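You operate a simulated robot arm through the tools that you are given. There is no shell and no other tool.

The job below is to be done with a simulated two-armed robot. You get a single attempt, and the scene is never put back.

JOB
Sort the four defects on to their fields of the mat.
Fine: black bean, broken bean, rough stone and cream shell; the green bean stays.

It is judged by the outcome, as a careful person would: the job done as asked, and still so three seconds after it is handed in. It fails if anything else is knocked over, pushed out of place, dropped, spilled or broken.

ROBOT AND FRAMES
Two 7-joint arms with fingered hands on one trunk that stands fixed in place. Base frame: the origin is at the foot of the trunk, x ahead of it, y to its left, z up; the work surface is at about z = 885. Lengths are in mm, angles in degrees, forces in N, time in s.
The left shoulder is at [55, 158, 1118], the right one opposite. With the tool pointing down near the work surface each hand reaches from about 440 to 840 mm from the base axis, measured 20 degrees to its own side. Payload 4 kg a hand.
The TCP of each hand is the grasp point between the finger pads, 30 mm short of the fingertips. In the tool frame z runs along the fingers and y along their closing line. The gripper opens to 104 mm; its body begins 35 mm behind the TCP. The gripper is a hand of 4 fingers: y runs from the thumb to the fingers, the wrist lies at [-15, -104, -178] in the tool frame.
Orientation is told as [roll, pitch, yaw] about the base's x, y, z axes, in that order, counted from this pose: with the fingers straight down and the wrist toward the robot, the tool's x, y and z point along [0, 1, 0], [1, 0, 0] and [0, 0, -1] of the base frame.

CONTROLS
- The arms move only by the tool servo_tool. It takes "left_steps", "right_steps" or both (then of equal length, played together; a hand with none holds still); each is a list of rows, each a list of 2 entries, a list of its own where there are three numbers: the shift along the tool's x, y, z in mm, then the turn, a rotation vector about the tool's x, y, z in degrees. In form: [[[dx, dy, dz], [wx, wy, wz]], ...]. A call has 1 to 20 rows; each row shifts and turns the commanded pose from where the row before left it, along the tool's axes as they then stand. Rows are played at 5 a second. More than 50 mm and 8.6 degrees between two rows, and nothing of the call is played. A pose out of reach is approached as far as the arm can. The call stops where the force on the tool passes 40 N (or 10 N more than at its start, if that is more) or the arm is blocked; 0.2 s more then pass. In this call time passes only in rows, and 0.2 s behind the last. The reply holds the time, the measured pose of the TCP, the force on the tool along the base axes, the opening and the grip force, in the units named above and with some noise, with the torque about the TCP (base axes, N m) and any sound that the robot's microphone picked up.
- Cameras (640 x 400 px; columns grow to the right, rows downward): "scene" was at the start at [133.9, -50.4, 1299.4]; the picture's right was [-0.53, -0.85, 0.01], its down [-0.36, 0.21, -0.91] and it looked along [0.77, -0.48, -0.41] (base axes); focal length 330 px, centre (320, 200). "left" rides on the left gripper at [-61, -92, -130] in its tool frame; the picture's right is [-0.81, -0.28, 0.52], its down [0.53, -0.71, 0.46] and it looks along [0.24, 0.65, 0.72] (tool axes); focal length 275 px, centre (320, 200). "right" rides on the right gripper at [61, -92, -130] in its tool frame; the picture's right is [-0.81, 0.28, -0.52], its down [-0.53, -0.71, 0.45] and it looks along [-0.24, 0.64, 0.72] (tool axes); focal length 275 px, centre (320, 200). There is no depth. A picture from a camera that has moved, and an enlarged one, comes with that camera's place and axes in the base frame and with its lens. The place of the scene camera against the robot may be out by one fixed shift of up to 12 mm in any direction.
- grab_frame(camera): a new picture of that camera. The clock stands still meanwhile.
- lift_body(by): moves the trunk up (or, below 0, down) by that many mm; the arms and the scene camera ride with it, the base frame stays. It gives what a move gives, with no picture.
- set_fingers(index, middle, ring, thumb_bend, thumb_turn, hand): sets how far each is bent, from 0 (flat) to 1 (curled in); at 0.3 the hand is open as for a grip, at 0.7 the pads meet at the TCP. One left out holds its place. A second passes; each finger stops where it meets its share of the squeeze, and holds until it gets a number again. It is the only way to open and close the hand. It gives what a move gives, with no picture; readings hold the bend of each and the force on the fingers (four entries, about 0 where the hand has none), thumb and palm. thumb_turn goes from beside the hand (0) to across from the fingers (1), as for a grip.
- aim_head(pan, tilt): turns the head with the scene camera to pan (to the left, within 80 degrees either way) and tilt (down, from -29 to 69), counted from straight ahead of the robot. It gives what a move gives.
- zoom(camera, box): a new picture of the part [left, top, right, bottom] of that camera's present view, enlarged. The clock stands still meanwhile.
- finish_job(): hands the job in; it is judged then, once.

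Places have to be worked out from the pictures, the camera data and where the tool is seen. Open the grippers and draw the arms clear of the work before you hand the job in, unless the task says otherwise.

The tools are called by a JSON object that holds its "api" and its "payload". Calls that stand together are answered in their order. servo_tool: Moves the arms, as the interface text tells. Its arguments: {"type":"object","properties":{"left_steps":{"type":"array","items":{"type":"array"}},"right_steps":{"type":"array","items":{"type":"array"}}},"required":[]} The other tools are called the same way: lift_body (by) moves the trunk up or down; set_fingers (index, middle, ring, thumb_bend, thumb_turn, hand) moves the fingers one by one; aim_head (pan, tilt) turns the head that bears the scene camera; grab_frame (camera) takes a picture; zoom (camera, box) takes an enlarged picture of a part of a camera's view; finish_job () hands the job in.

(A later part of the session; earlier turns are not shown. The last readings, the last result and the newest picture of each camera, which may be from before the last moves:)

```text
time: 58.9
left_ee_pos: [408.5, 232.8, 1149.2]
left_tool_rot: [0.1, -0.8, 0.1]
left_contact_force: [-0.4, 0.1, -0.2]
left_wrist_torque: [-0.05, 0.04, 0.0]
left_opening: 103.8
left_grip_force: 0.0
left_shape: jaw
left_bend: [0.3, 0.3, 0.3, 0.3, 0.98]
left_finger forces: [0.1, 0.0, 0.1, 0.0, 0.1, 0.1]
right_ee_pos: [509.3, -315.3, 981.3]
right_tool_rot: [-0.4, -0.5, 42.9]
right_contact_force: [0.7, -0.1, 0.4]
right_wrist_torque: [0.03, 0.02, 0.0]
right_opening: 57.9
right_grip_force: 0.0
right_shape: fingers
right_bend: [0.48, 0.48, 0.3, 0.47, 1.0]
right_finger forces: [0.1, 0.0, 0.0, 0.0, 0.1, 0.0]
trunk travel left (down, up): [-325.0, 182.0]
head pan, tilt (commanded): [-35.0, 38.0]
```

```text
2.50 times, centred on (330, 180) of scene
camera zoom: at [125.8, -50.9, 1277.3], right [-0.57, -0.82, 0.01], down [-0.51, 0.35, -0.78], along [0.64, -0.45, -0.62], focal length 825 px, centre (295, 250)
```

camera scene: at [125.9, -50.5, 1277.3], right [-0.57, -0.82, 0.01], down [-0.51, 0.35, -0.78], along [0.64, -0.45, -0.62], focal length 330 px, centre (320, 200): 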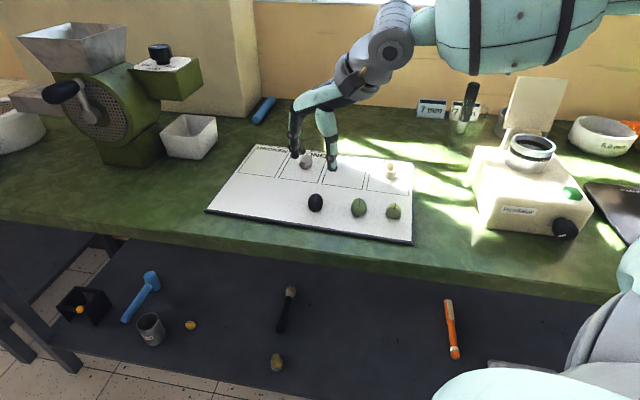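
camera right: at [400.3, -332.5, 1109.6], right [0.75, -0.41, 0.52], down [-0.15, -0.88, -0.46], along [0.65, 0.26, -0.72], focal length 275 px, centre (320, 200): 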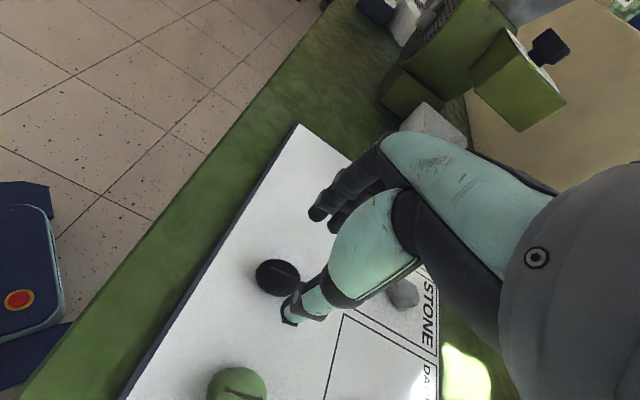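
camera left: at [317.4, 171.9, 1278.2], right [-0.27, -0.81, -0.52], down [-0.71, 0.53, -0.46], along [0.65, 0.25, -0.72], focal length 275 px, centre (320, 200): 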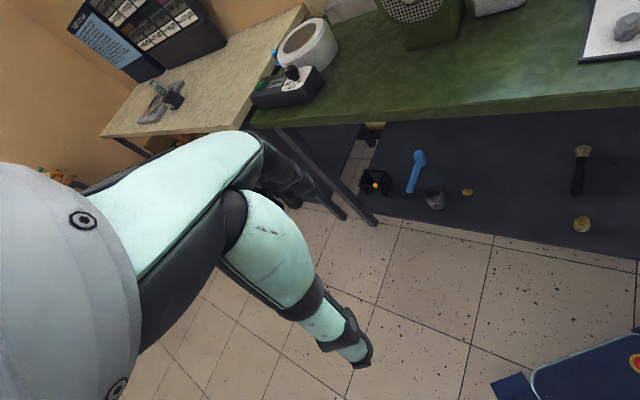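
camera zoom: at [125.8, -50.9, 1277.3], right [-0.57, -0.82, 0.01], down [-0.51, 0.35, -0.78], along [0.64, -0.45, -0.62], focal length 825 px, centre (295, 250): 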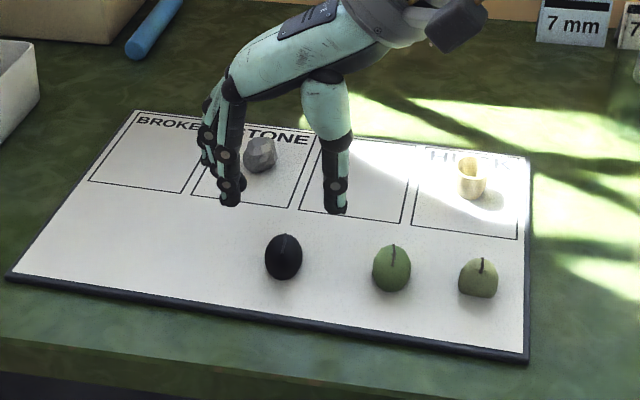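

The bean is at tool (0.6,-1.9): well centred. Nothing else is near the fingers, so I descend to about z 931.

{"api": "servo_tool", "payload": {"right_steps": [[[0, -1.5, 15], [0, 0, 0]], [[0, 0, 15], [0, 0, 0]], [[0, 0, 10], [0, 0, 0]], [[0, 0, 6], [0, 0, 0]], [[0, 0, 3], [0, 0, 0]], [[0, 0, 0], [0, 0, 0]]]}}

{"api": "grab_frame", "payload": {"camera": "right"}}

{"api": "zoom", "payload": {"camera": "scene", "box": [240, 130, 420, 260]}}

```text
time: 60.3
left_ee_pos: [410.1, 232.1, 1149.1]
left_tool_rot: [0.1, -0.8, 0.1]
left_contact_force: [-0.1, 0.6, -0.3]
left_wrist_torque: [0.03, 0.0, -0.03]
left_opening: 104.0
left_grip_force: 0.0
left_shape: jaw
left_bend: [0.3, 0.3, 0.3, 0.3, 0.98]
left_finger forces: [0.0, 0.0, 0.0, 0.0, 0.0, 0.1]
right_ee_pos: [507.5, -315.7, 931.8]
right_tool_rot: [-0.3, -0.4, 43.0]
right_contact_force: [-0.3, 0.6, -0.5]
right_wrist_torque: [0.0, -0.02, -0.01]
right_opening: 57.7
right_grip_force: 0.1
right_shape: fingers
right_bend: [0.48, 0.48, 0.3, 0.47, 1.0]
right_finger forces: [0.1, 0.0, 0.0, 0.0, 0.0, 0.0]
trunk travel left (down, up): [-325.0, 182.0]
head pan, tilt (commanded): [-35.0, 38.0]
```

```text
taken
camera right: at [399.4, -332.9, 1061.0], right [0.75, -0.41, 0.52], down [-0.16, -0.88, -0.46], along [0.65, 0.26, -0.72], focal length 275 px, centre (320, 200)
```

right: 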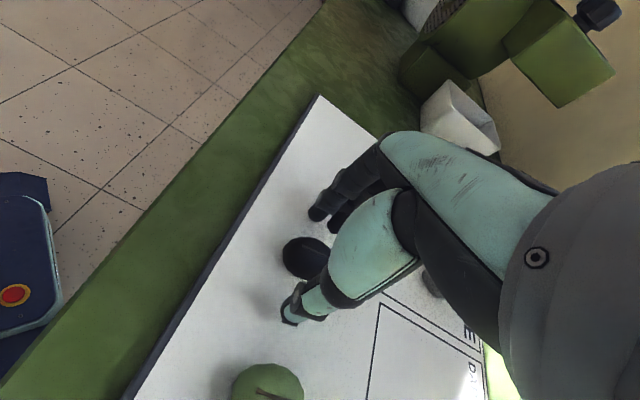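

```text
3.08 times, centred on (330, 195) of scene
camera zoom: at [125.9, -50.9, 1277.3], right [-0.57, -0.82, 0.01], down [-0.51, 0.35, -0.78], along [0.64, -0.45, -0.62], focal length 1016 px, centre (289, 215)
```

zoom: 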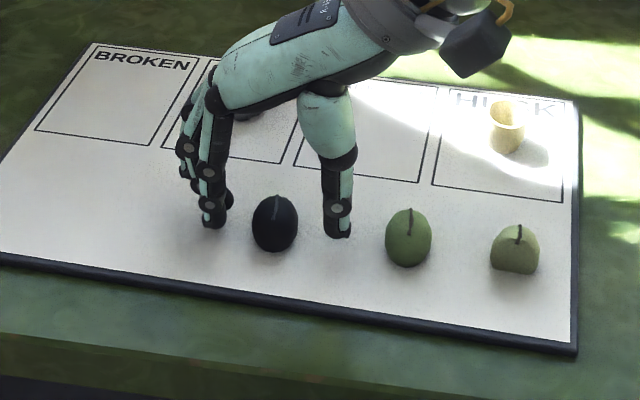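

The black bean lies between thumb (green-bean side, clear of it) and fingers. I close in small amounts.

{"api": "set_fingers", "payload": {"hand": "right", "index": 0.56, "middle": 0.56, "thumb_bend": 0.56}}

{"api": "zoom", "payload": {"camera": "right", "box": [200, 160, 440, 400]}}

{"api": "zoom", "payload": {"camera": "scene", "box": [240, 130, 420, 260]}}

```text
time: 61.3
left_ee_pos: [409.7, 233.0, 1148.7]
left_tool_rot: [0.0, -0.7, 0.1]
left_contact_force: [0.4, 0.1, 0.6]
left_wrist_torque: [0.01, 0.01, 0.02]
left_opening: 104.0
left_grip_force: 0.3
left_shape: jaw
left_bend: [0.3, 0.3, 0.3, 0.3, 0.98]
left_finger forces: [0.0, 0.0, 0.1, 0.0, 0.0, 0.0]
right_ee_pos: [509.4, -315.7, 932.6]
right_tool_rot: [-0.3, -0.5, 42.9]
right_contact_force: [0.4, 0.8, -0.2]
right_wrist_torque: [-0.01, -0.02, 0.04]
right_opening: 36.6
right_grip_force: 0.1
right_shape: fingers
right_bend: [0.56, 0.56, 0.3, 0.56, 1.0]
right_finger forces: [0.1, 0.0, 0.0, 0.1, 0.0, 0.1]
trunk travel left (down, up): [-325.0, 182.0]
head pan, tilt (commanded): [-35.0, 38.0]
```

```text
1.67 times, centred on (320, 280) of right
camera zoom: at [399.4, -332.9, 1061.2], right [0.75, -0.41, 0.52], down [-0.15, -0.87, -0.46], along [0.65, 0.26, -0.72], focal length 459 px, centre (320, 67)
```

zoom: 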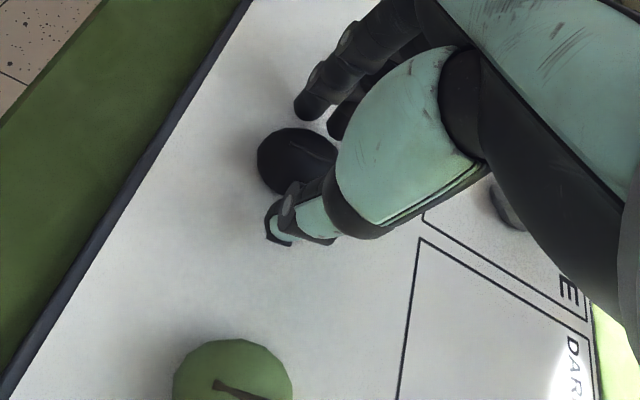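

```text
3.08 times, centred on (330, 195) of scene
camera zoom: at [125.9, -50.9, 1277.3], right [-0.57, -0.82, 0.01], down [-0.51, 0.35, -0.78], along [0.64, -0.45, -0.62], focal length 1016 px, centre (289, 215)
```

zoom: 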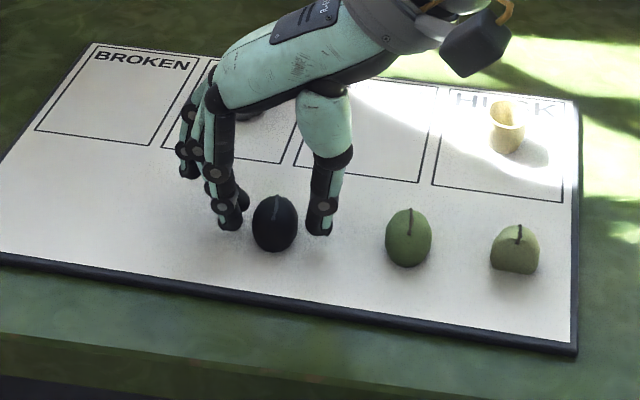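

Thumb and index/middle are level with the bean's middle. I close further until contact.

{"api": "set_fingers", "payload": {"hand": "right", "index": 0.6, "middle": 0.6, "thumb_bend": 0.6}}

```text
time: 62.3
left_ee_pos: [409.6, 232.4, 1150.1]
left_tool_rot: [0.1, -0.8, 0.1]
left_contact_force: [-0.1, 0.7, 0.5]
left_wrist_torque: [0.01, 0.0, -0.01]
left_opening: 103.9
left_grip_force: 0.0
left_shape: jaw
left_bend: [0.3, 0.3, 0.3, 0.3, 0.98]
left_finger forces: [0.0, 0.0, 0.0, 0.0, 0.0, 0.0]
right_ee_pos: [508.5, -316.8, 932.2]
right_tool_rot: [-0.3, -0.5, 42.9]
right_contact_force: [-0.4, -0.8, -0.6]
right_wrist_torque: [-0.02, -0.01, -0.02]
right_opening: 26.6
right_grip_force: 0.1
right_shape: fingers
right_bend: [0.6, 0.6, 0.3, 0.6, 1.0]
right_finger forces: [0.0, 0.0, 0.0, 0.0, 0.2, 0.1]
trunk travel left (down, up): [-325.0, 182.0]
head pan, tilt (commanded): [-35.0, 38.0]
```

Opening 26.6 mm and still hardly any contact. I look closely before closing further.

{"api": "zoom", "payload": {"camera": "right", "box": [240, 200, 380, 320]}}

{"api": "zoom", "payload": {"camera": "scene", "box": [270, 160, 370, 230]}}

```text
3.33 times, centred on (310, 260) of right
camera zoom: at [399.4, -332.9, 1061.1], right [0.75, -0.41, 0.52], down [-0.16, -0.87, -0.46], along [0.65, 0.26, -0.72], focal length 918 px, centre (353, 0)
```

zoom: 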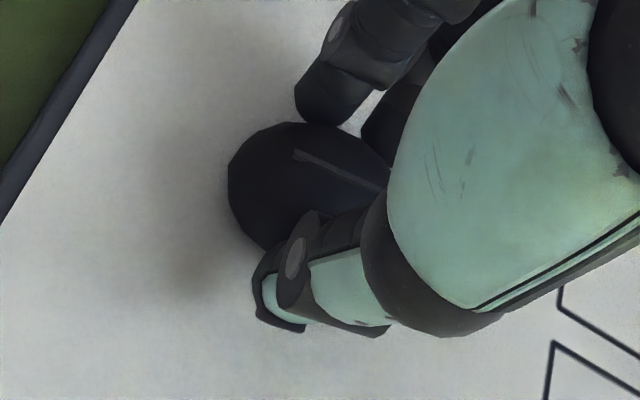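

```text
5.71 times, centred on (320, 195) of scene
camera zoom: at [125.9, -50.9, 1277.3], right [-0.57, -0.82, 0.01], down [-0.51, 0.35, -0.78], along [0.64, -0.45, -0.62], focal length 1886 px, centre (320, 229)
```

zoom: 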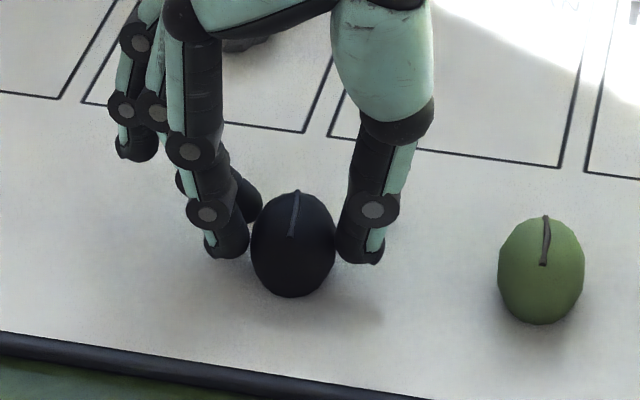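

Thumb and index are just touching the bean's flanks near its middle. I close further to build a gentle grip.

{"api": "set_fingers", "payload": {"hand": "right", "index": 0.64, "middle": 0.64, "thumb_bend": 0.63}}

{"api": "zoom", "payload": {"camera": "scene", "box": [270, 160, 370, 230]}}

{"api": "zoom", "payload": {"camera": "right", "box": [240, 200, 380, 320]}}

```text
time: 63.3
left_ee_pos: [409.1, 233.1, 1149.6]
left_tool_rot: [0.1, -0.8, 0.1]
left_contact_force: [-0.9, 0.8, -0.4]
left_wrist_torque: [-0.02, 0.03, 0.01]
left_opening: 103.9
left_grip_force: 0.0
left_shape: jaw
left_bend: [0.3, 0.3, 0.3, 0.3, 0.98]
left_finger forces: [0.1, 0.0, 0.1, 0.0, 0.1, 0.1]
right_ee_pos: [508.8, -316.0, 931.3]
right_tool_rot: [-0.3, -0.5, 42.8]
right_contact_force: [0.0, 0.5, 0.7]
right_wrist_torque: [0.03, 0.02, -0.01]
right_opening: 22.7
right_grip_force: 2.3
right_shape: fingers
right_bend: [0.62, 0.62, 0.3, 0.61, 1.0]
right_finger forces: [1.2, 1.5, 0.1, 0.0, 2.3, 0.1]
trunk travel left (down, up): [-325.0, 182.0]
head pan, tilt (commanded): [-35.0, 38.0]
```

```text
5.71 times, centred on (320, 195) of scene
camera zoom: at [125.9, -50.9, 1277.3], right [-0.57, -0.82, 0.01], down [-0.51, 0.35, -0.78], along [0.64, -0.45, -0.62], focal length 1886 px, centre (320, 229)
```

zoom: 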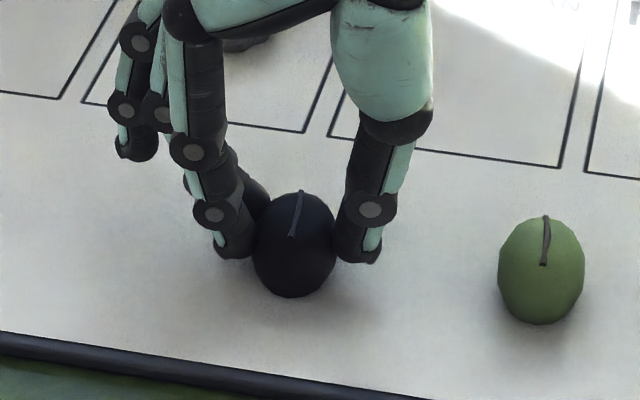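

```text
3.33 times, centred on (310, 260) of right
camera zoom: at [399.4, -332.8, 1061.2], right [0.75, -0.41, 0.52], down [-0.15, -0.87, -0.46], along [0.65, 0.26, -0.72], focal length 918 px, centre (353, 0)
```

zoom: 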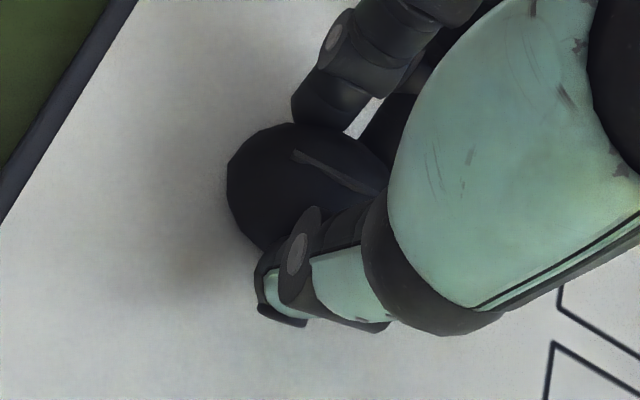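

A balanced 2.3 N grip. I firm it moderately before lifting.

{"api": "set_fingers", "payload": {"hand": "right", "index": 0.67, "middle": 0.67, "thumb_bend": 0.66}}

{"api": "servo_tool", "payload": {"right_steps": [[[0, 0, -2], [0, 0, 0]], [[0, 0, -3], [0, 0, 0]], [[0, 0, -5], [0, 0, 0]], [[0, 0, -8], [0, 0, 0]], [[0, 0, 0], [0, 0, 0]]]}}

{"api": "zoom", "payload": {"camera": "scene", "box": [270, 160, 370, 230]}}

```text
time: 64.3
left_ee_pos: [409.2, 233.3, 1148.8]
left_tool_rot: [0.0, -0.6, 0.2]
left_contact_force: [0.2, -0.4, 0.3]
left_wrist_torque: [0.01, 0.02, -0.02]
left_opening: 103.9
left_grip_force: 0.0
left_shape: jaw
left_bend: [0.3, 0.3, 0.3, 0.3, 0.98]
left_finger forces: [0.0, 0.0, 0.0, 0.0, 0.1, 0.0]
right_ee_pos: [508.3, -316.6, 932.4]
right_tool_rot: [-0.3, -0.5, 42.9]
right_contact_force: [0.9, 0.8, 0.4]
right_wrist_torque: [0.01, -0.03, 0.02]
right_opening: 21.7
right_grip_force: 5.0
right_shape: fingers
right_bend: [0.63, 0.64, 0.3, 0.61, 1.0]
right_finger forces: [2.4, 3.2, 0.0, 0.0, 4.5, 0.0]
trunk travel left (down, up): [-325.0, 182.0]
head pan, tilt (commanded): [-35.0, 38.0]
```

```text
time: 65.5
left_ee_pos: [408.3, 231.1, 1150.1]
left_tool_rot: [0.1, -0.5, 0.0]
left_contact_force: [0.3, -0.2, 0.5]
left_wrist_torque: [0.02, 0.01, -0.02]
left_opening: 103.9
left_grip_force: 0.0
left_shape: jaw
left_bend: [0.3, 0.3, 0.3, 0.3, 0.98]
left_finger forces: [0.0, 0.0, 0.0, 0.0, 0.1, 0.0]
right_ee_pos: [508.6, -316.8, 949.5]
right_tool_rot: [-0.3, -0.5, 42.9]
right_contact_force: [-0.8, 0.0, -0.6]
right_wrist_torque: [-0.01, -0.01, 0.02]
right_opening: 21.6
right_grip_force: 4.4
right_shape: fingers
right_bend: [0.63, 0.64, 0.3, 0.61, 1.0]
right_finger forces: [2.2, 2.6, 0.0, 0.0, 4.7, 0.0]
trunk travel left (down, up): [-325.0, 182.0]
head pan, tilt (commanded): [-35.0, 38.0]
```

```text
5.71 times, centred on (320, 195) of scene
camera zoom: at [126.0, -51.0, 1277.3], right [-0.57, -0.82, 0.01], down [-0.51, 0.35, -0.78], along [0.64, -0.45, -0.62], focal length 1886 px, centre (320, 229)
```

zoom: 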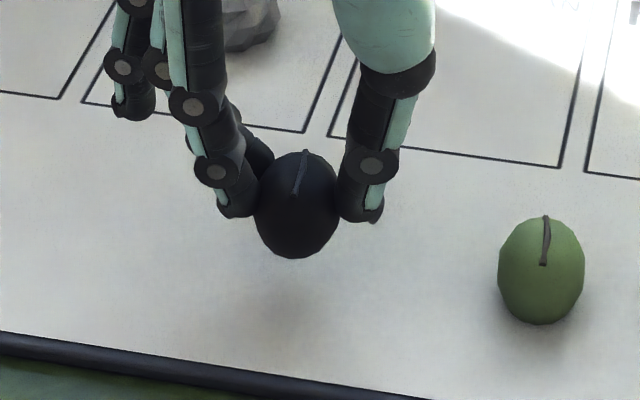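

The bean is held clear of the mat. I raise to about z 1010 and carry it over the DARK BEAN field at (573,-440).

{"api": "servo_tool", "payload": {"right_steps": [[[0, 0, -15], [0, 0, 0]], [[0, 0, -20], [0, 0, 0]], [[0, 0, -20], [0, 0, 0]], [[-10, -2.8, -5], [0, 0, 0]], [[-20.6, -5.6, 0], [0, 0, 0]], [[-20.6, -5.6, 0], [0, 0, 0]], [[-20.6, -5.6, 0], [0, 0, 0]], [[-20.6, -5.6, 0], [0, 0, 0]], [[-20.6, -5.6, 0], [0, 0, 0]], [[-21, -6, 0], [0, 0, 0]], [[0, 0, 0], [0, 0, 0]]]}}

{"api": "grab_frame", "payload": {"camera": "right"}}

{"api": "zoom", "payload": {"camera": "scene", "box": [200, 80, 440, 260]}}

```text
time: 67.9
left_ee_pos: [408.3, 232.6, 1148.4]
left_tool_rot: [0.1, -0.6, 0.1]
left_contact_force: [0.0, 0.4, -0.3]
left_wrist_torque: [-0.03, -0.01, 0.01]
left_opening: 103.9
left_grip_force: 0.0
left_shape: jaw
left_bend: [0.3, 0.3, 0.3, 0.3, 0.98]
left_finger forces: [0.1, 0.0, 0.1, 0.0, 0.1, 0.0]
right_ee_pos: [571.9, -440.9, 1008.8]
right_tool_rot: [-0.3, -0.6, 42.9]
right_contact_force: [-0.6, -0.5, 0.1]
right_wrist_torque: [0.0, 0.0, -0.01]
right_opening: 21.8
right_grip_force: 5.0
right_shape: fingers
right_bend: [0.64, 0.64, 0.3, 0.61, 1.0]
right_finger forces: [2.2, 2.7, 0.1, 0.0, 4.6, 0.1]
trunk travel left (down, up): [-325.0, 182.0]
head pan, tilt (commanded): [-35.0, 38.0]
```

```text
taken
camera right: at [462.7, -457.4, 1139.0], right [0.75, -0.41, 0.53], down [-0.15, -0.87, -0.46], along [0.65, 0.26, -0.72], focal length 275 px, centre (320, 200)
```

right: 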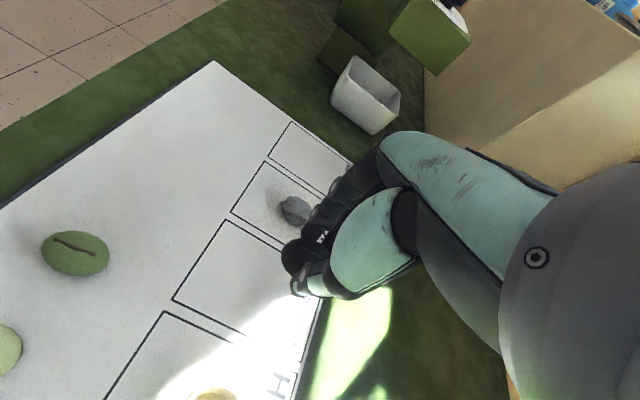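

```text
2.22 times, centred on (320, 170) of scene
camera zoom: at [125.7, -50.7, 1277.3], right [-0.57, -0.82, 0.01], down [-0.51, 0.35, -0.78], along [0.64, -0.45, -0.62], focal length 733 px, centre (320, 267)
```

zoom: 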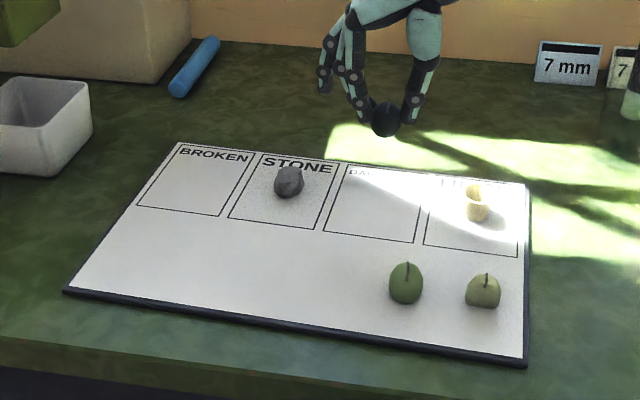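

Field centre is within 1 mm of the TCP. I tuck the ring finger to 0.5 to keep it away from the stone, then lower to just above the mat.

{"api": "set_fingers", "payload": {"hand": "right", "ring": 0.48}}

{"api": "servo_tool", "payload": {"right_steps": [[[0, 0, 18], [0, 0, 0]], [[0, 0, 20], [0, 0, 0]], [[0, 0, 20], [0, 0, 0]], [[0, 0, 12], [0, 0, 0]], [[0, 0, 3.5], [0, 0, 0]], [[0, 0, 0], [0, 0, 0]]]}}

{"api": "grab_frame", "payload": {"camera": "right"}}

{"api": "zoom", "payload": {"camera": "scene", "box": [260, 110, 420, 220]}}

```text
time: 68.9
left_ee_pos: [408.6, 232.5, 1149.1]
left_tool_rot: [0.1, -0.7, 0.1]
left_contact_force: [-0.1, 0.5, 0.3]
left_wrist_torque: [-0.01, -0.04, 0.0]
left_opening: 103.8
left_grip_force: 0.0
left_shape: jaw
left_bend: [0.3, 0.3, 0.3, 0.3, 0.98]
left_finger forces: [0.0, 0.0, 0.0, 0.0, 0.0, 0.0]
right_ee_pos: [571.3, -441.3, 1009.6]
right_tool_rot: [-0.4, -0.5, 42.8]
right_contact_force: [0.2, -0.9, -0.1]
right_wrist_torque: [-0.03, 0.02, 0.02]
right_opening: 21.8
right_grip_force: 4.4
right_shape: fingers
right_bend: [0.64, 0.64, 0.48, 0.61, 1.0]
right_finger forces: [2.2, 2.7, 0.1, 0.1, 4.6, 0.0]
trunk travel left (down, up): [-325.0, 182.0]
head pan, tilt (commanded): [-35.0, 38.0]
```

```text
time: 70.3
left_ee_pos: [409.7, 232.1, 1147.8]
left_tool_rot: [0.0, -0.8, 0.1]
left_contact_force: [-0.3, 0.6, -0.9]
left_wrist_torque: [-0.01, -0.01, 0.01]
left_opening: 103.9
left_grip_force: 0.1
left_shape: jaw
left_bend: [0.3, 0.3, 0.3, 0.3, 0.98]
left_finger forces: [0.0, 0.0, 0.0, 0.0, 0.0, 0.0]
right_ee_pos: [572.0, -440.6, 934.6]
right_tool_rot: [-0.4, -0.5, 42.9]
right_contact_force: [0.4, 0.1, -0.4]
right_wrist_torque: [0.0, -0.02, 0.0]
right_opening: 21.5
right_grip_force: 4.8
right_shape: fingers
right_bend: [0.64, 0.64, 0.48, 0.61, 1.0]
right_finger forces: [2.2, 2.5, 0.0, 0.0, 4.5, 0.0]
trunk travel left (down, up): [-325.0, 182.0]
head pan, tilt (commanded): [-35.0, 38.0]
```

```text
taken
camera right: at [463.0, -457.2, 1063.8], right [0.75, -0.41, 0.52], down [-0.16, -0.87, -0.46], along [0.65, 0.26, -0.72], focal length 275 px, centre (320, 200)
```

right: 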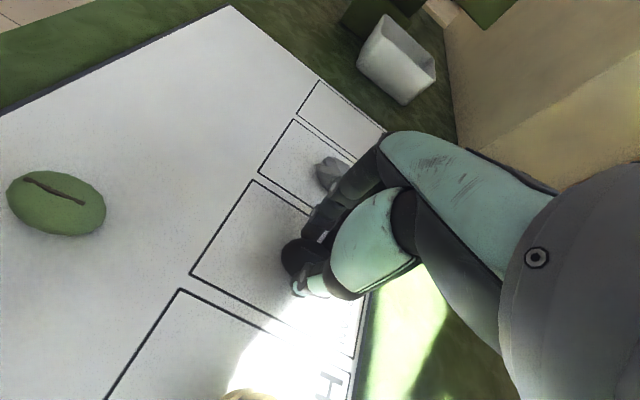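

```text
3.64 times, centred on (340, 165) of scene
camera zoom: at [126.0, -51.0, 1277.3], right [-0.57, -0.82, 0.01], down [-0.51, 0.35, -0.78], along [0.64, -0.45, -0.62], focal length 1200 px, centre (247, 327)
```

zoom: 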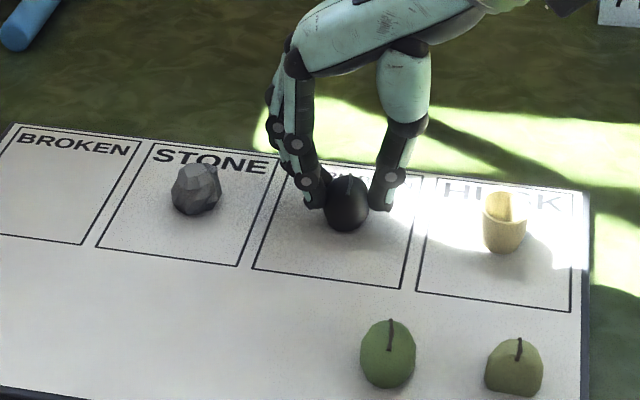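

Bean is in the DARK BEAN field, about 3 mm above the mat, clear of stone and shell. I lower the last few mm in small steps.

{"api": "servo_tool", "payload": {"right_steps": [[[0, 0, 1], [0, 0, 0]], [[0, 0, 1], [0, 0, 0]], [[0, 0, 0.8], [0, 0, 0]], [[0, 0, 0], [0, 0, 0]]]}}

```text
time: 71.3
left_ee_pos: [409.1, 232.7, 1148.5]
left_tool_rot: [0.0, -0.6, 0.1]
left_contact_force: [0.4, 0.6, -0.3]
left_wrist_torque: [0.01, -0.02, 0.03]
left_opening: 103.9
left_grip_force: 0.0
left_shape: jaw
left_bend: [0.3, 0.3, 0.3, 0.3, 0.98]
left_finger forces: [0.0, 0.1, 0.1, 0.1, 0.1, 0.0]
right_ee_pos: [571.9, -441.5, 931.9]
right_tool_rot: [-0.4, -0.6, 42.9]
right_contact_force: [0.1, -0.2, 0.4]
right_wrist_torque: [0.03, 0.02, 0.0]
right_opening: 21.8
right_grip_force: 4.6
right_shape: fingers
right_bend: [0.64, 0.64, 0.48, 0.61, 1.0]
right_finger forces: [2.2, 2.7, 0.1, 0.0, 4.7, 0.0]
trunk travel left (down, up): [-325.0, 182.0]
head pan, tilt (commanded): [-35.0, 38.0]
```

Height equals the pick-up height; I ease down 0.8 mm more and check for contact.

{"api": "servo_tool", "payload": {"right_steps": [[[0, 0, 0.8], [0, 0, 0]], [[0, 0, 0], [0, 0, 0]]]}}

```text
time: 71.9
left_ee_pos: [409.1, 232.5, 1148.8]
left_tool_rot: [0.0, -0.7, 0.2]
left_contact_force: [0.8, 0.3, -0.1]
left_wrist_torque: [-0.01, -0.03, 0.03]
left_opening: 103.6
left_grip_force: 0.2
left_shape: jaw
left_bend: [0.3, 0.3, 0.3, 0.3, 0.98]
left_finger forces: [0.0, 0.0, 0.0, 0.1, 0.2, 0.0]
right_ee_pos: [572.4, -440.1, 931.7]
right_tool_rot: [-0.3, -0.6, 42.9]
right_contact_force: [-0.3, 1.0, 1.4]
right_wrist_torque: [0.0, 0.0, 0.02]
right_opening: 21.9
right_grip_force: 5.3
right_shape: fingers
right_bend: [0.64, 0.64, 0.48, 0.61, 1.0]
right_finger forces: [2.3, 2.8, 0.0, 0.1, 5.3, 0.0]
trunk travel left (down, up): [-325.0, 182.0]
head pan, tilt (commanded): [-35.0, 38.0]
```

The force of about 1.4 N tells that the bean touches the mat. I open in two gentle steps.

{"api": "set_fingers", "payload": {"hand": "right", "index": 0.59, "middle": 0.59, "thumb_bend": 0.57}}

{"api": "set_fingers", "payload": {"hand": "right", "index": 0.5, "middle": 0.5, "thumb_bend": 0.48}}

{"api": "zoom", "payload": {"camera": "scene", "box": [260, 110, 420, 220]}}

```text
time: 72.9
left_ee_pos: [409.4, 231.4, 1149.6]
left_tool_rot: [0.0, -0.7, 0.1]
left_contact_force: [-0.1, 0.8, -0.4]
left_wrist_torque: [0.0, 0.0, -0.03]
left_opening: 104.0
left_grip_force: 0.1
left_shape: jaw
left_bend: [0.3, 0.3, 0.3, 0.3, 0.98]
left_finger forces: [0.0, 0.0, 0.0, 0.0, 0.0, 0.0]
right_ee_pos: [572.0, -440.9, 932.3]
right_tool_rot: [-0.4, -0.5, 42.9]
right_contact_force: [0.4, -0.8, -0.5]
right_wrist_torque: [-0.01, -0.01, 0.0]
right_opening: 32.0
right_grip_force: 0.1
right_shape: fingers
right_bend: [0.59, 0.59, 0.48, 0.56, 1.0]
right_finger forces: [0.0, 0.0, 0.0, 0.1, 0.0, 0.1]
trunk travel left (down, up): [-325.0, 182.0]
head pan, tilt (commanded): [-35.0, 38.0]
```

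```text
time: 73.9
left_ee_pos: [409.7, 231.4, 1149.3]
left_tool_rot: [0.1, -0.6, 0.2]
left_contact_force: [0.0, 0.2, -0.4]
left_wrist_torque: [0.01, 0.02, -0.01]
left_opening: 103.8
left_grip_force: 0.1
left_shape: jaw
left_bend: [0.3, 0.3, 0.3, 0.3, 0.98]
left_finger forces: [0.1, 0.0, 0.1, 0.0, 0.0, 0.0]
right_ee_pos: [571.8, -441.8, 931.4]
right_tool_rot: [-0.4, -0.4, 43.0]
right_contact_force: [0.7, 0.1, -1.0]
right_wrist_torque: [-0.03, -0.02, 0.0]
right_opening: 54.3
right_grip_force: 0.0
right_shape: fingers
right_bend: [0.5, 0.5, 0.48, 0.48, 1.0]
right_finger forces: [0.1, 0.1, 0.0, 0.1, 0.0, 0.0]
trunk travel left (down, up): [-325.0, 182.0]
head pan, tilt (commanded): [-35.0, 38.0]
```

```text
3.64 times, centred on (340, 165) of scene
camera zoom: at [126.0, -50.9, 1277.3], right [-0.57, -0.82, 0.01], down [-0.51, 0.35, -0.78], along [0.64, -0.45, -0.62], focal length 1200 px, centre (247, 327)
```

zoom: 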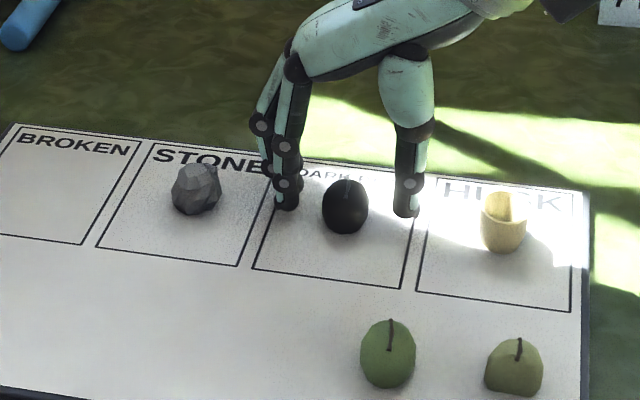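

The black bean rests still and free. I raise the hand straight up and view the broken bean next.

{"api": "servo_tool", "payload": {"right_steps": [[[0, 0, -6], [0, 0, 0]], [[0, 0, -12], [0, 0, 0]], [[0, 0, -20], [0, 0, 0]], [[0, 0, -25], [0, 0, 0]], [[0, 0, -30], [0, 0, 0]], [[0, 0, 0], [0, 0, 0]]]}}

{"api": "zoom", "payload": {"camera": "scene", "box": [200, 120, 430, 260]}}

{"api": "grab_frame", "payload": {"camera": "right"}}

```text
time: 75.3
left_ee_pos: [408.5, 231.5, 1150.3]
left_tool_rot: [0.1, -0.6, 0.1]
left_contact_force: [0.6, -0.5, 0.8]
left_wrist_torque: [-0.01, 0.0, -0.03]
left_opening: 104.0
left_grip_force: 0.0
left_shape: jaw
left_bend: [0.3, 0.3, 0.3, 0.3, 0.98]
left_finger forces: [0.0, 0.0, 0.0, 0.0, 0.1, 0.1]
right_ee_pos: [570.7, -439.4, 1026.6]
right_tool_rot: [-0.4, -0.6, 42.9]
right_contact_force: [0.9, -0.6, -1.5]
right_wrist_torque: [-0.02, 0.02, -0.04]
right_opening: 54.1
right_grip_force: 0.0
right_shape: fingers
right_bend: [0.5, 0.5, 0.48, 0.48, 1.0]
right_finger forces: [0.1, 0.1, 0.0, 0.0, 0.0, 0.1]
trunk travel left (down, up): [-325.0, 182.0]
head pan, tilt (commanded): [-35.0, 38.0]
```

```text
2.78 times, centred on (315, 190) of scene
camera zoom: at [126.2, -51.3, 1277.2], right [-0.57, -0.82, 0.01], down [-0.52, 0.35, -0.78], along [0.64, -0.45, -0.62], focal length 918 px, centre (334, 228)
```

zoom: 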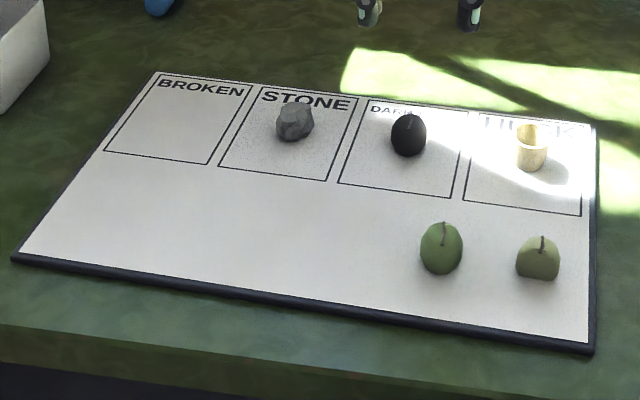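

```text
taken
camera right: at [461.1, -455.8, 1155.5], right [0.75, -0.41, 0.52], down [-0.16, -0.88, -0.46], along [0.65, 0.26, -0.72], focal length 275 px, centre (320, 200)
```

right: 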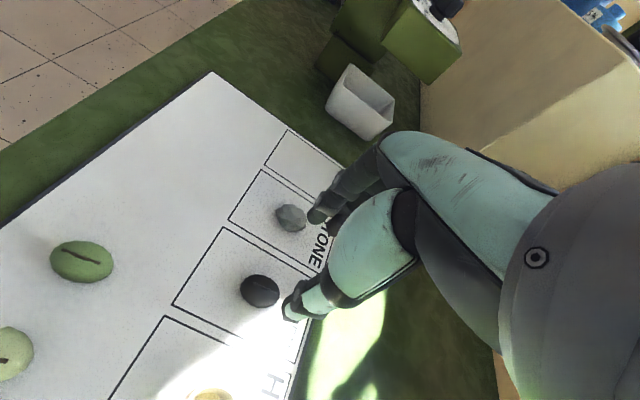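

Stone, black bean and shell are in their fields. I zoom on the broken bean to see its shape and the best way to grip it.

{"api": "zoom", "payload": {"camera": "scene", "box": [340, 180, 430, 250]}}

{"api": "zoom", "payload": {"camera": "right", "box": [0, 220, 140, 400]}}

```text
5.71 times, centred on (385, 215) of scene
camera zoom: at [126.2, -51.3, 1277.2], right [-0.57, -0.82, 0.01], down [-0.52, 0.35, -0.78], along [0.64, -0.45, -0.62], focal length 1886 px, centre (-51, 114)
```

zoom: 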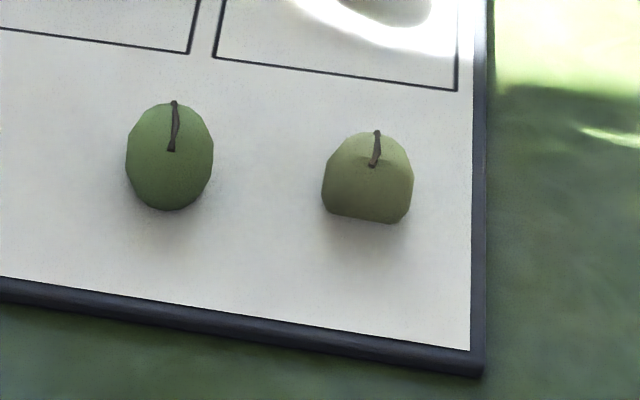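

```text
2.22 times, centred on (70, 310) of right
camera zoom: at [461.1, -455.8, 1155.5], right [0.75, -0.41, 0.52], down [-0.16, -0.88, -0.46], along [0.65, 0.26, -0.72], focal length 612 px, centre (876, -44)
```

zoom: 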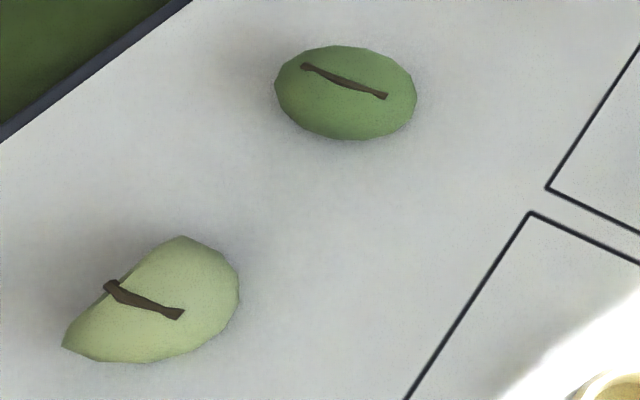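

The broken bean is a half bean with its flat face toward the bench front, its neighbour the green bean about 62 mm away along the row. So I grip it across that face: I turn the hand back to yaw -47 here, high up, then move above it.

{"api": "servo_tool", "payload": {"right_steps": [[[0, 0, 0], [0, 0, 8.2]], [[0, 0, 0], [0, 0, 8.2]], [[0, 0, 0], [0, 0, 8.2]], [[0, 0, 0], [0, 0, 8.2]], [[0, 0, 0], [0, 0, 8.2]], [[0, 0, 0], [0, 0, 8.2]], [[0, 0, 0], [0, 0, 8.2]], [[0, 0, 0], [0, 0, 8.2]], [[0, 0, 0], [0, 0, 8.2]], [[0, 0, 0], [0, 0, 8.2]], [[0, 0, 0], [0, 0, 8]], [[0, 0, 0], [0, 0, 0]]]}}

{"api": "servo_tool", "payload": {"right_steps": [[[-14.4, -17.8, 0], [0, 0, 0]], [[-14.4, -17.8, 0], [0, 0, 0]], [[-14.4, -17.8, 0], [0, 0, 0]], [[-14.4, -17.8, 0], [0, 0, 0]], [[-14.4, -17.8, 0], [0, 0, 0]], [[-14.4, -17.8, 0], [0, 0, 0]], [[-14.4, -17.8, 0], [0, 0, 0]], [[0, 0, 0], [0, 0, 0]]]}}

{"api": "grab_frame", "payload": {"camera": "right"}}

{"api": "grab_frame", "payload": {"camera": "scene"}}

```text
time: 77.9
left_ee_pos: [408.6, 231.9, 1148.7]
left_tool_rot: [0.1, -0.7, 0.1]
left_contact_force: [0.4, 0.7, -0.3]
left_wrist_torque: [0.0, -0.02, 0.03]
left_opening: 104.0
left_grip_force: 0.0
left_shape: jaw
left_bend: [0.3, 0.3, 0.3, 0.3, 0.98]
left_finger forces: [0.0, 0.0, 0.0, 0.1, 0.0, 0.0]
right_ee_pos: [570.9, -440.5, 1025.4]
right_tool_rot: [0.4, -0.4, -47.3]
right_contact_force: [0.8, 0.5, 0.2]
right_wrist_torque: [0.0, 0.03, -0.01]
right_opening: 54.0
right_grip_force: 0.1
right_shape: fingers
right_bend: [0.5, 0.5, 0.48, 0.48, 1.0]
right_finger forces: [0.0, 0.0, 0.1, 0.0, 0.0, 0.0]
trunk travel left (down, up): [-325.0, 182.0]
head pan, tilt (commanded): [-35.0, 38.0]
```

```text
time: 79.7
left_ee_pos: [409.9, 232.8, 1147.9]
left_tool_rot: [0.0, -0.6, 0.0]
left_contact_force: [0.4, -0.2, 0.2]
left_wrist_torque: [-0.01, 0.03, -0.02]
left_opening: 103.8
left_grip_force: 0.0
left_shape: jaw
left_bend: [0.3, 0.3, 0.3, 0.3, 0.98]
left_finger forces: [0.0, 0.0, 0.1, 0.1, 0.0, 0.0]
right_ee_pos: [413.1, -416.9, 1024.9]
right_tool_rot: [0.4, -0.4, -47.1]
right_contact_force: [0.3, 0.5, 0.2]
right_wrist_torque: [-0.01, -0.05, -0.02]
right_opening: 54.1
right_grip_force: 0.0
right_shape: fingers
right_bend: [0.5, 0.5, 0.48, 0.48, 1.0]
right_finger forces: [0.0, 0.1, 0.0, 0.0, 0.0, 0.0]
trunk travel left (down, up): [-325.0, 182.0]
head pan, tilt (commanded): [-35.0, 38.0]
```

```text
taken
camera right: at [395.8, -306.6, 1154.2], right [-0.41, -0.75, 0.51], down [-0.87, 0.16, -0.46], along [0.27, -0.64, -0.72], focal length 275 px, centre (320, 200)
```

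right: 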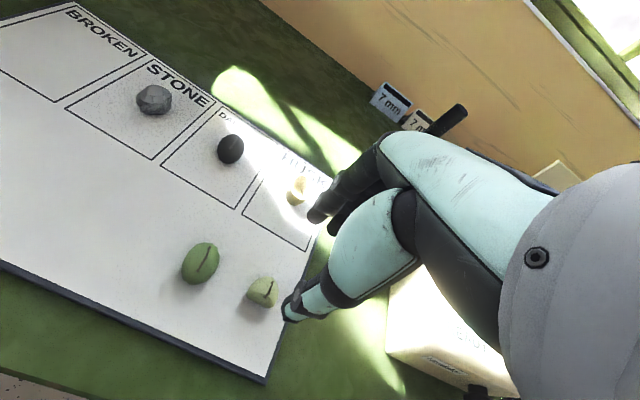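

```text
taken
camera scene: at [126.4, -50.7, 1277.2], right [-0.57, -0.82, 0.01], down [-0.52, 0.35, -0.78], along [0.64, -0.45, -0.62], focal length 330 px, centre (320, 200)
```

scene: 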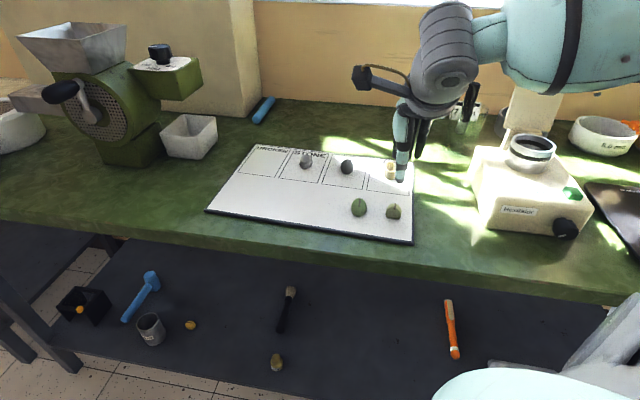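

The broken bean sits at tool (-4,-2), right where thumb and the two fingers meet. I descend to about z 965, watching clearances to the analyser with the scene camera.

{"api": "servo_tool", "payload": {"right_steps": [[[0, 0, 15], [0, 0, 0]], [[0, 0, 15], [0, 0, 0]], [[0, 0, 15], [0, 0, 0]], [[0, 0, 15], [0, 0, 0]], [[0, 0, 0], [0, 0, 0]]]}}

{"api": "zoom", "payload": {"camera": "right", "box": [180, 180, 420, 380]}}

{"api": "grab_frame", "payload": {"camera": "scene"}}

```text
time: 80.9
left_ee_pos: [409.1, 233.1, 1148.6]
left_tool_rot: [0.0, -0.7, 0.1]
left_contact_force: [0.3, -0.5, -0.6]
left_wrist_torque: [0.0, -0.03, -0.02]
left_opening: 103.9
left_grip_force: 0.0
left_shape: jaw
left_bend: [0.3, 0.3, 0.3, 0.3, 0.98]
left_finger forces: [0.0, 0.1, 0.0, 0.1, 0.1, 0.0]
right_ee_pos: [414.4, -415.6, 963.2]
right_tool_rot: [0.6, -0.3, -47.1]
right_contact_force: [-0.2, -0.3, -0.1]
right_wrist_torque: [0.05, 0.0, -0.02]
right_opening: 53.9
right_grip_force: 0.0
right_shape: fingers
right_bend: [0.5, 0.5, 0.48, 0.48, 1.0]
right_finger forces: [0.0, 0.0, 0.0, 0.0, 0.1, 0.1]
trunk travel left (down, up): [-325.0, 182.0]
head pan, tilt (commanded): [-35.0, 38.0]
```

```text
2.00 times, centred on (300, 280) of right
camera zoom: at [396.7, -305.9, 1093.5], right [-0.41, -0.75, 0.51], down [-0.87, 0.16, -0.46], along [0.27, -0.64, -0.72], focal length 551 px, centre (360, 40)
```

zoom: 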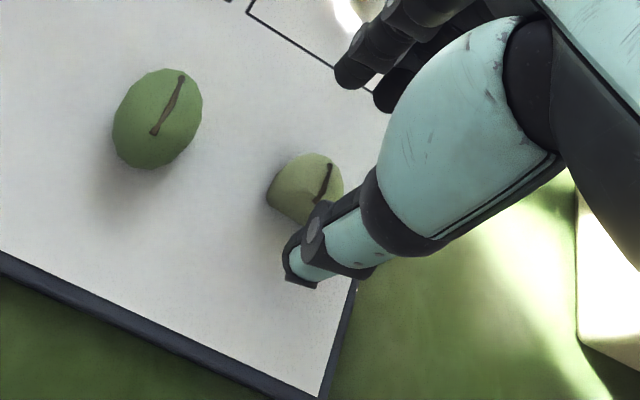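

```text
taken
camera scene: at [125.6, -50.7, 1277.3], right [-0.57, -0.82, 0.01], down [-0.51, 0.35, -0.78], along [0.64, -0.45, -0.62], focal length 330 px, centre (320, 200)
```

scene: 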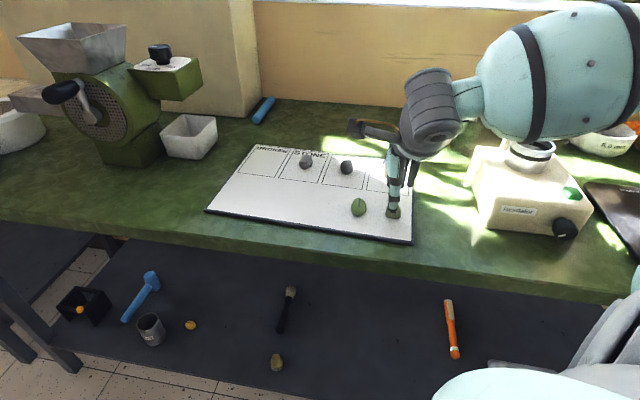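

Bean at tool (-5, 0), still centred; the forearm passes well above the analyser. I descend the remaining distance to z about 931.

{"api": "servo_tool", "payload": {"right_steps": [[[0, 0, 10], [0, 0, 0]], [[0, 0, 10], [0, 0, 0]], [[0, 0, 8], [0, 0, 0]], [[0, 0, 4], [0, 0, 0]], [[0, 0, 0], [0, 0, 0]]]}}

{"api": "zoom", "payload": {"camera": "right", "box": [200, 160, 420, 360]}}

{"api": "zoom", "payload": {"camera": "scene", "box": [330, 130, 450, 250]}}

```text
time: 82.1
left_ee_pos: [409.7, 231.9, 1149.2]
left_tool_rot: [0.1, -0.7, 0.2]
left_contact_force: [-0.4, 0.4, -0.5]
left_wrist_torque: [-0.03, 0.01, 0.0]
left_opening: 103.7
left_grip_force: 0.1
left_shape: jaw
left_bend: [0.3, 0.3, 0.3, 0.3, 0.98]
left_finger forces: [0.0, 0.0, 0.0, 0.1, 0.1, 0.1]
right_ee_pos: [415.4, -415.7, 931.5]
right_tool_rot: [0.5, -0.4, -47.1]
right_contact_force: [0.3, -0.1, -0.2]
right_wrist_torque: [-0.04, -0.01, -0.01]
right_opening: 54.1
right_grip_force: 0.0
right_shape: fingers
right_bend: [0.5, 0.5, 0.48, 0.48, 1.0]
right_finger forces: [0.0, 0.1, 0.1, 0.0, 0.1, 0.1]
trunk travel left (down, up): [-325.0, 182.0]
head pan, tilt (commanded): [-35.0, 38.0]
```

```text
2.00 times, centred on (310, 260) of right
camera zoom: at [396.9, -305.3, 1062.4], right [-0.41, -0.75, 0.51], down [-0.87, 0.16, -0.46], along [0.27, -0.64, -0.72], focal length 551 px, centre (340, 80)
```

zoom: 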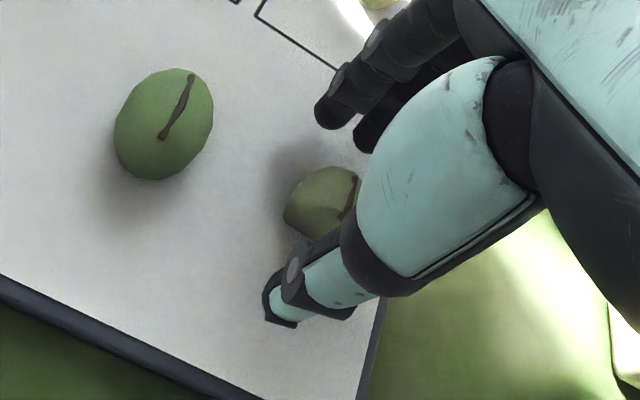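

```text
3.33 times, centred on (390, 190) of scene
camera zoom: at [125.7, -50.9, 1277.3], right [-0.57, -0.82, 0.01], down [-0.51, 0.35, -0.78], along [0.64, -0.45, -0.62], focal length 1100 px, centre (87, 233)
```

zoom: 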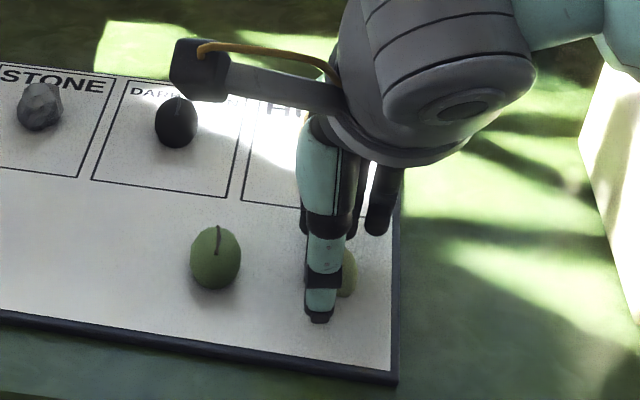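

Bean remains centred with good clearance to the green bean. I start closing in steps.

{"api": "set_fingers", "payload": {"hand": "right", "index": 0.58, "middle": 0.58, "thumb_bend": 0.58}}

{"api": "zoom", "payload": {"camera": "right", "box": [240, 180, 380, 320]}}

```text
time: 83.1
left_ee_pos: [409.4, 231.4, 1148.9]
left_tool_rot: [0.1, -0.6, 0.1]
left_contact_force: [-1.0, -0.3, 0.4]
left_wrist_torque: [-0.02, -0.01, 0.02]
left_opening: 104.2
left_grip_force: 0.0
left_shape: jaw
left_bend: [0.3, 0.3, 0.3, 0.3, 0.98]
left_finger forces: [0.0, 0.1, 0.0, 0.0, 0.0, 0.0]
right_ee_pos: [414.6, -415.2, 932.3]
right_tool_rot: [0.5, -0.3, -47.1]
right_contact_force: [0.1, -0.6, -0.3]
right_wrist_torque: [0.03, 0.0, -0.01]
right_opening: 34.4
right_grip_force: 0.1
right_shape: fingers
right_bend: [0.57, 0.57, 0.48, 0.57, 1.0]
right_finger forces: [0.1, 0.0, 0.0, 0.0, 0.1, 0.0]
trunk travel left (down, up): [-325.0, 182.0]
head pan, tilt (commanded): [-35.0, 38.0]
```

```text
2.86 times, centred on (310, 250) of right
camera zoom: at [397.0, -305.3, 1062.5], right [-0.41, -0.75, 0.51], down [-0.87, 0.16, -0.46], along [0.27, -0.64, -0.72], focal length 786 px, centre (349, 57)
```

zoom: 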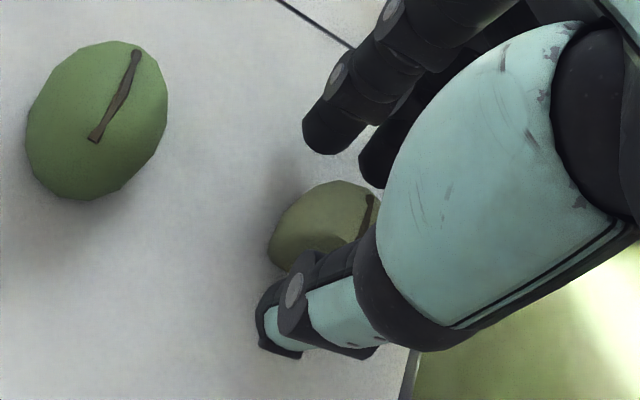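

The thumb is near the flat face with a small gap on the finger side. I close on to 0.62.

{"api": "set_fingers", "payload": {"hand": "right", "index": 0.625, "middle": 0.625, "thumb_bend": 0.61}}

{"api": "zoom", "payload": {"camera": "right", "box": [240, 180, 380, 320]}}

```text
time: 84.1
left_ee_pos: [409.5, 232.0, 1148.8]
left_tool_rot: [0.1, -0.7, 0.1]
left_contact_force: [-0.5, -0.7, 0.0]
left_wrist_torque: [-0.01, 0.05, -0.01]
left_opening: 103.8
left_grip_force: 0.1
left_shape: jaw
left_bend: [0.3, 0.3, 0.3, 0.3, 0.98]
left_finger forces: [0.1, 0.0, 0.0, 0.0, 0.1, 0.0]
right_ee_pos: [414.8, -415.8, 931.6]
right_tool_rot: [0.4, -0.3, -47.2]
right_contact_force: [-0.7, 1.1, -0.7]
right_wrist_torque: [-0.04, 0.03, -0.01]
right_opening: 23.1
right_grip_force: 0.2
right_shape: fingers
right_bend: [0.62, 0.62, 0.48, 0.61, 1.0]
right_finger forces: [0.1, 0.2, 0.0, 0.1, 0.1, 0.0]
trunk travel left (down, up): [-325.0, 182.0]
head pan, tilt (commanded): [-35.0, 38.0]
```

```text
2.86 times, centred on (310, 250) of right
camera zoom: at [397.1, -305.3, 1062.5], right [-0.41, -0.75, 0.51], down [-0.87, 0.16, -0.46], along [0.27, -0.64, -0.72], focal length 786 px, centre (349, 57)
```

zoom: 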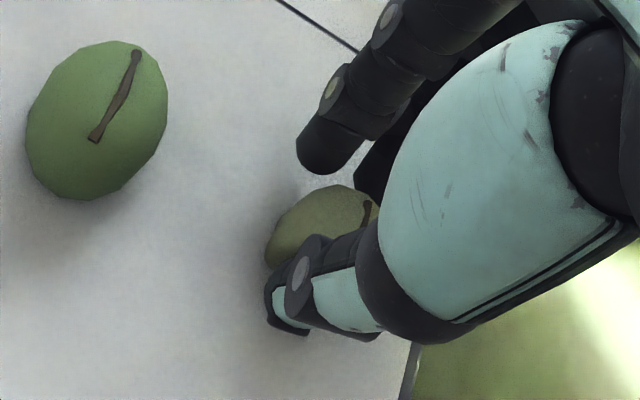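

Only the first touch (0.2 N) so far. I close slightly more.

{"api": "set_fingers", "payload": {"hand": "right", "index": 0.655, "middle": 0.655, "thumb_bend": 0.635}}

{"api": "zoom", "payload": {"camera": "right", "box": [240, 180, 380, 320]}}

{"api": "zoom", "payload": {"camera": "scene", "box": [350, 180, 430, 240]}}

```text
time: 85.1
left_ee_pos: [409.4, 231.8, 1150.1]
left_tool_rot: [0.1, -0.7, 0.1]
left_contact_force: [0.1, -1.0, 0.3]
left_wrist_torque: [0.03, -0.01, 0.02]
left_opening: 104.0
left_grip_force: 0.2
left_shape: jaw
left_bend: [0.3, 0.3, 0.3, 0.3, 0.98]
left_finger forces: [0.1, 0.0, 0.0, 0.0, 0.0, 0.0]
right_ee_pos: [415.5, -415.1, 932.6]
right_tool_rot: [0.5, -0.3, -47.1]
right_contact_force: [0.0, 0.1, -0.2]
right_wrist_torque: [-0.01, 0.0, -0.03]
right_opening: 18.1
right_grip_force: 1.2
right_shape: fingers
right_bend: [0.65, 0.63, 0.48, 0.61, 1.0]
right_finger forces: [0.0, 1.5, 0.1, 0.0, 1.5, 0.1]
trunk travel left (down, up): [-325.0, 182.0]
head pan, tilt (commanded): [-35.0, 38.0]
```

```text
2.86 times, centred on (310, 250) of right
camera zoom: at [397.1, -305.3, 1062.5], right [-0.41, -0.75, 0.51], down [-0.87, 0.16, -0.46], along [0.27, -0.64, -0.72], focal length 786 px, centre (349, 57)
```

zoom: 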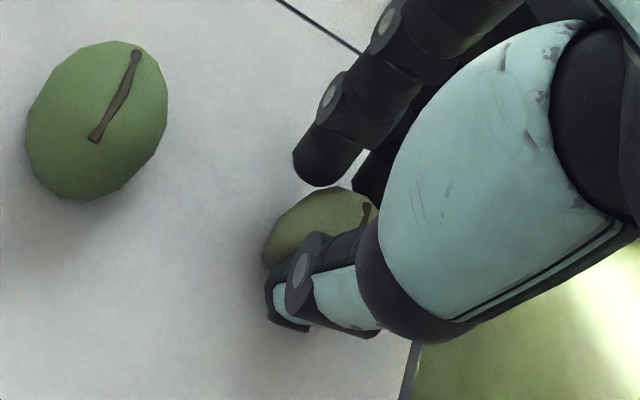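

```text
6.67 times, centred on (390, 210) of scene
camera zoom: at [125.8, -50.9, 1277.3], right [-0.57, -0.82, 0.01], down [-0.51, 0.35, -0.78], along [0.64, -0.45, -0.62], focal length 2200 px, centre (-147, 133)
```

zoom: 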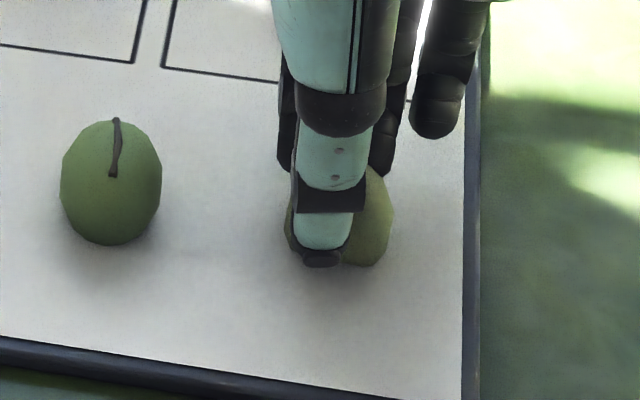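

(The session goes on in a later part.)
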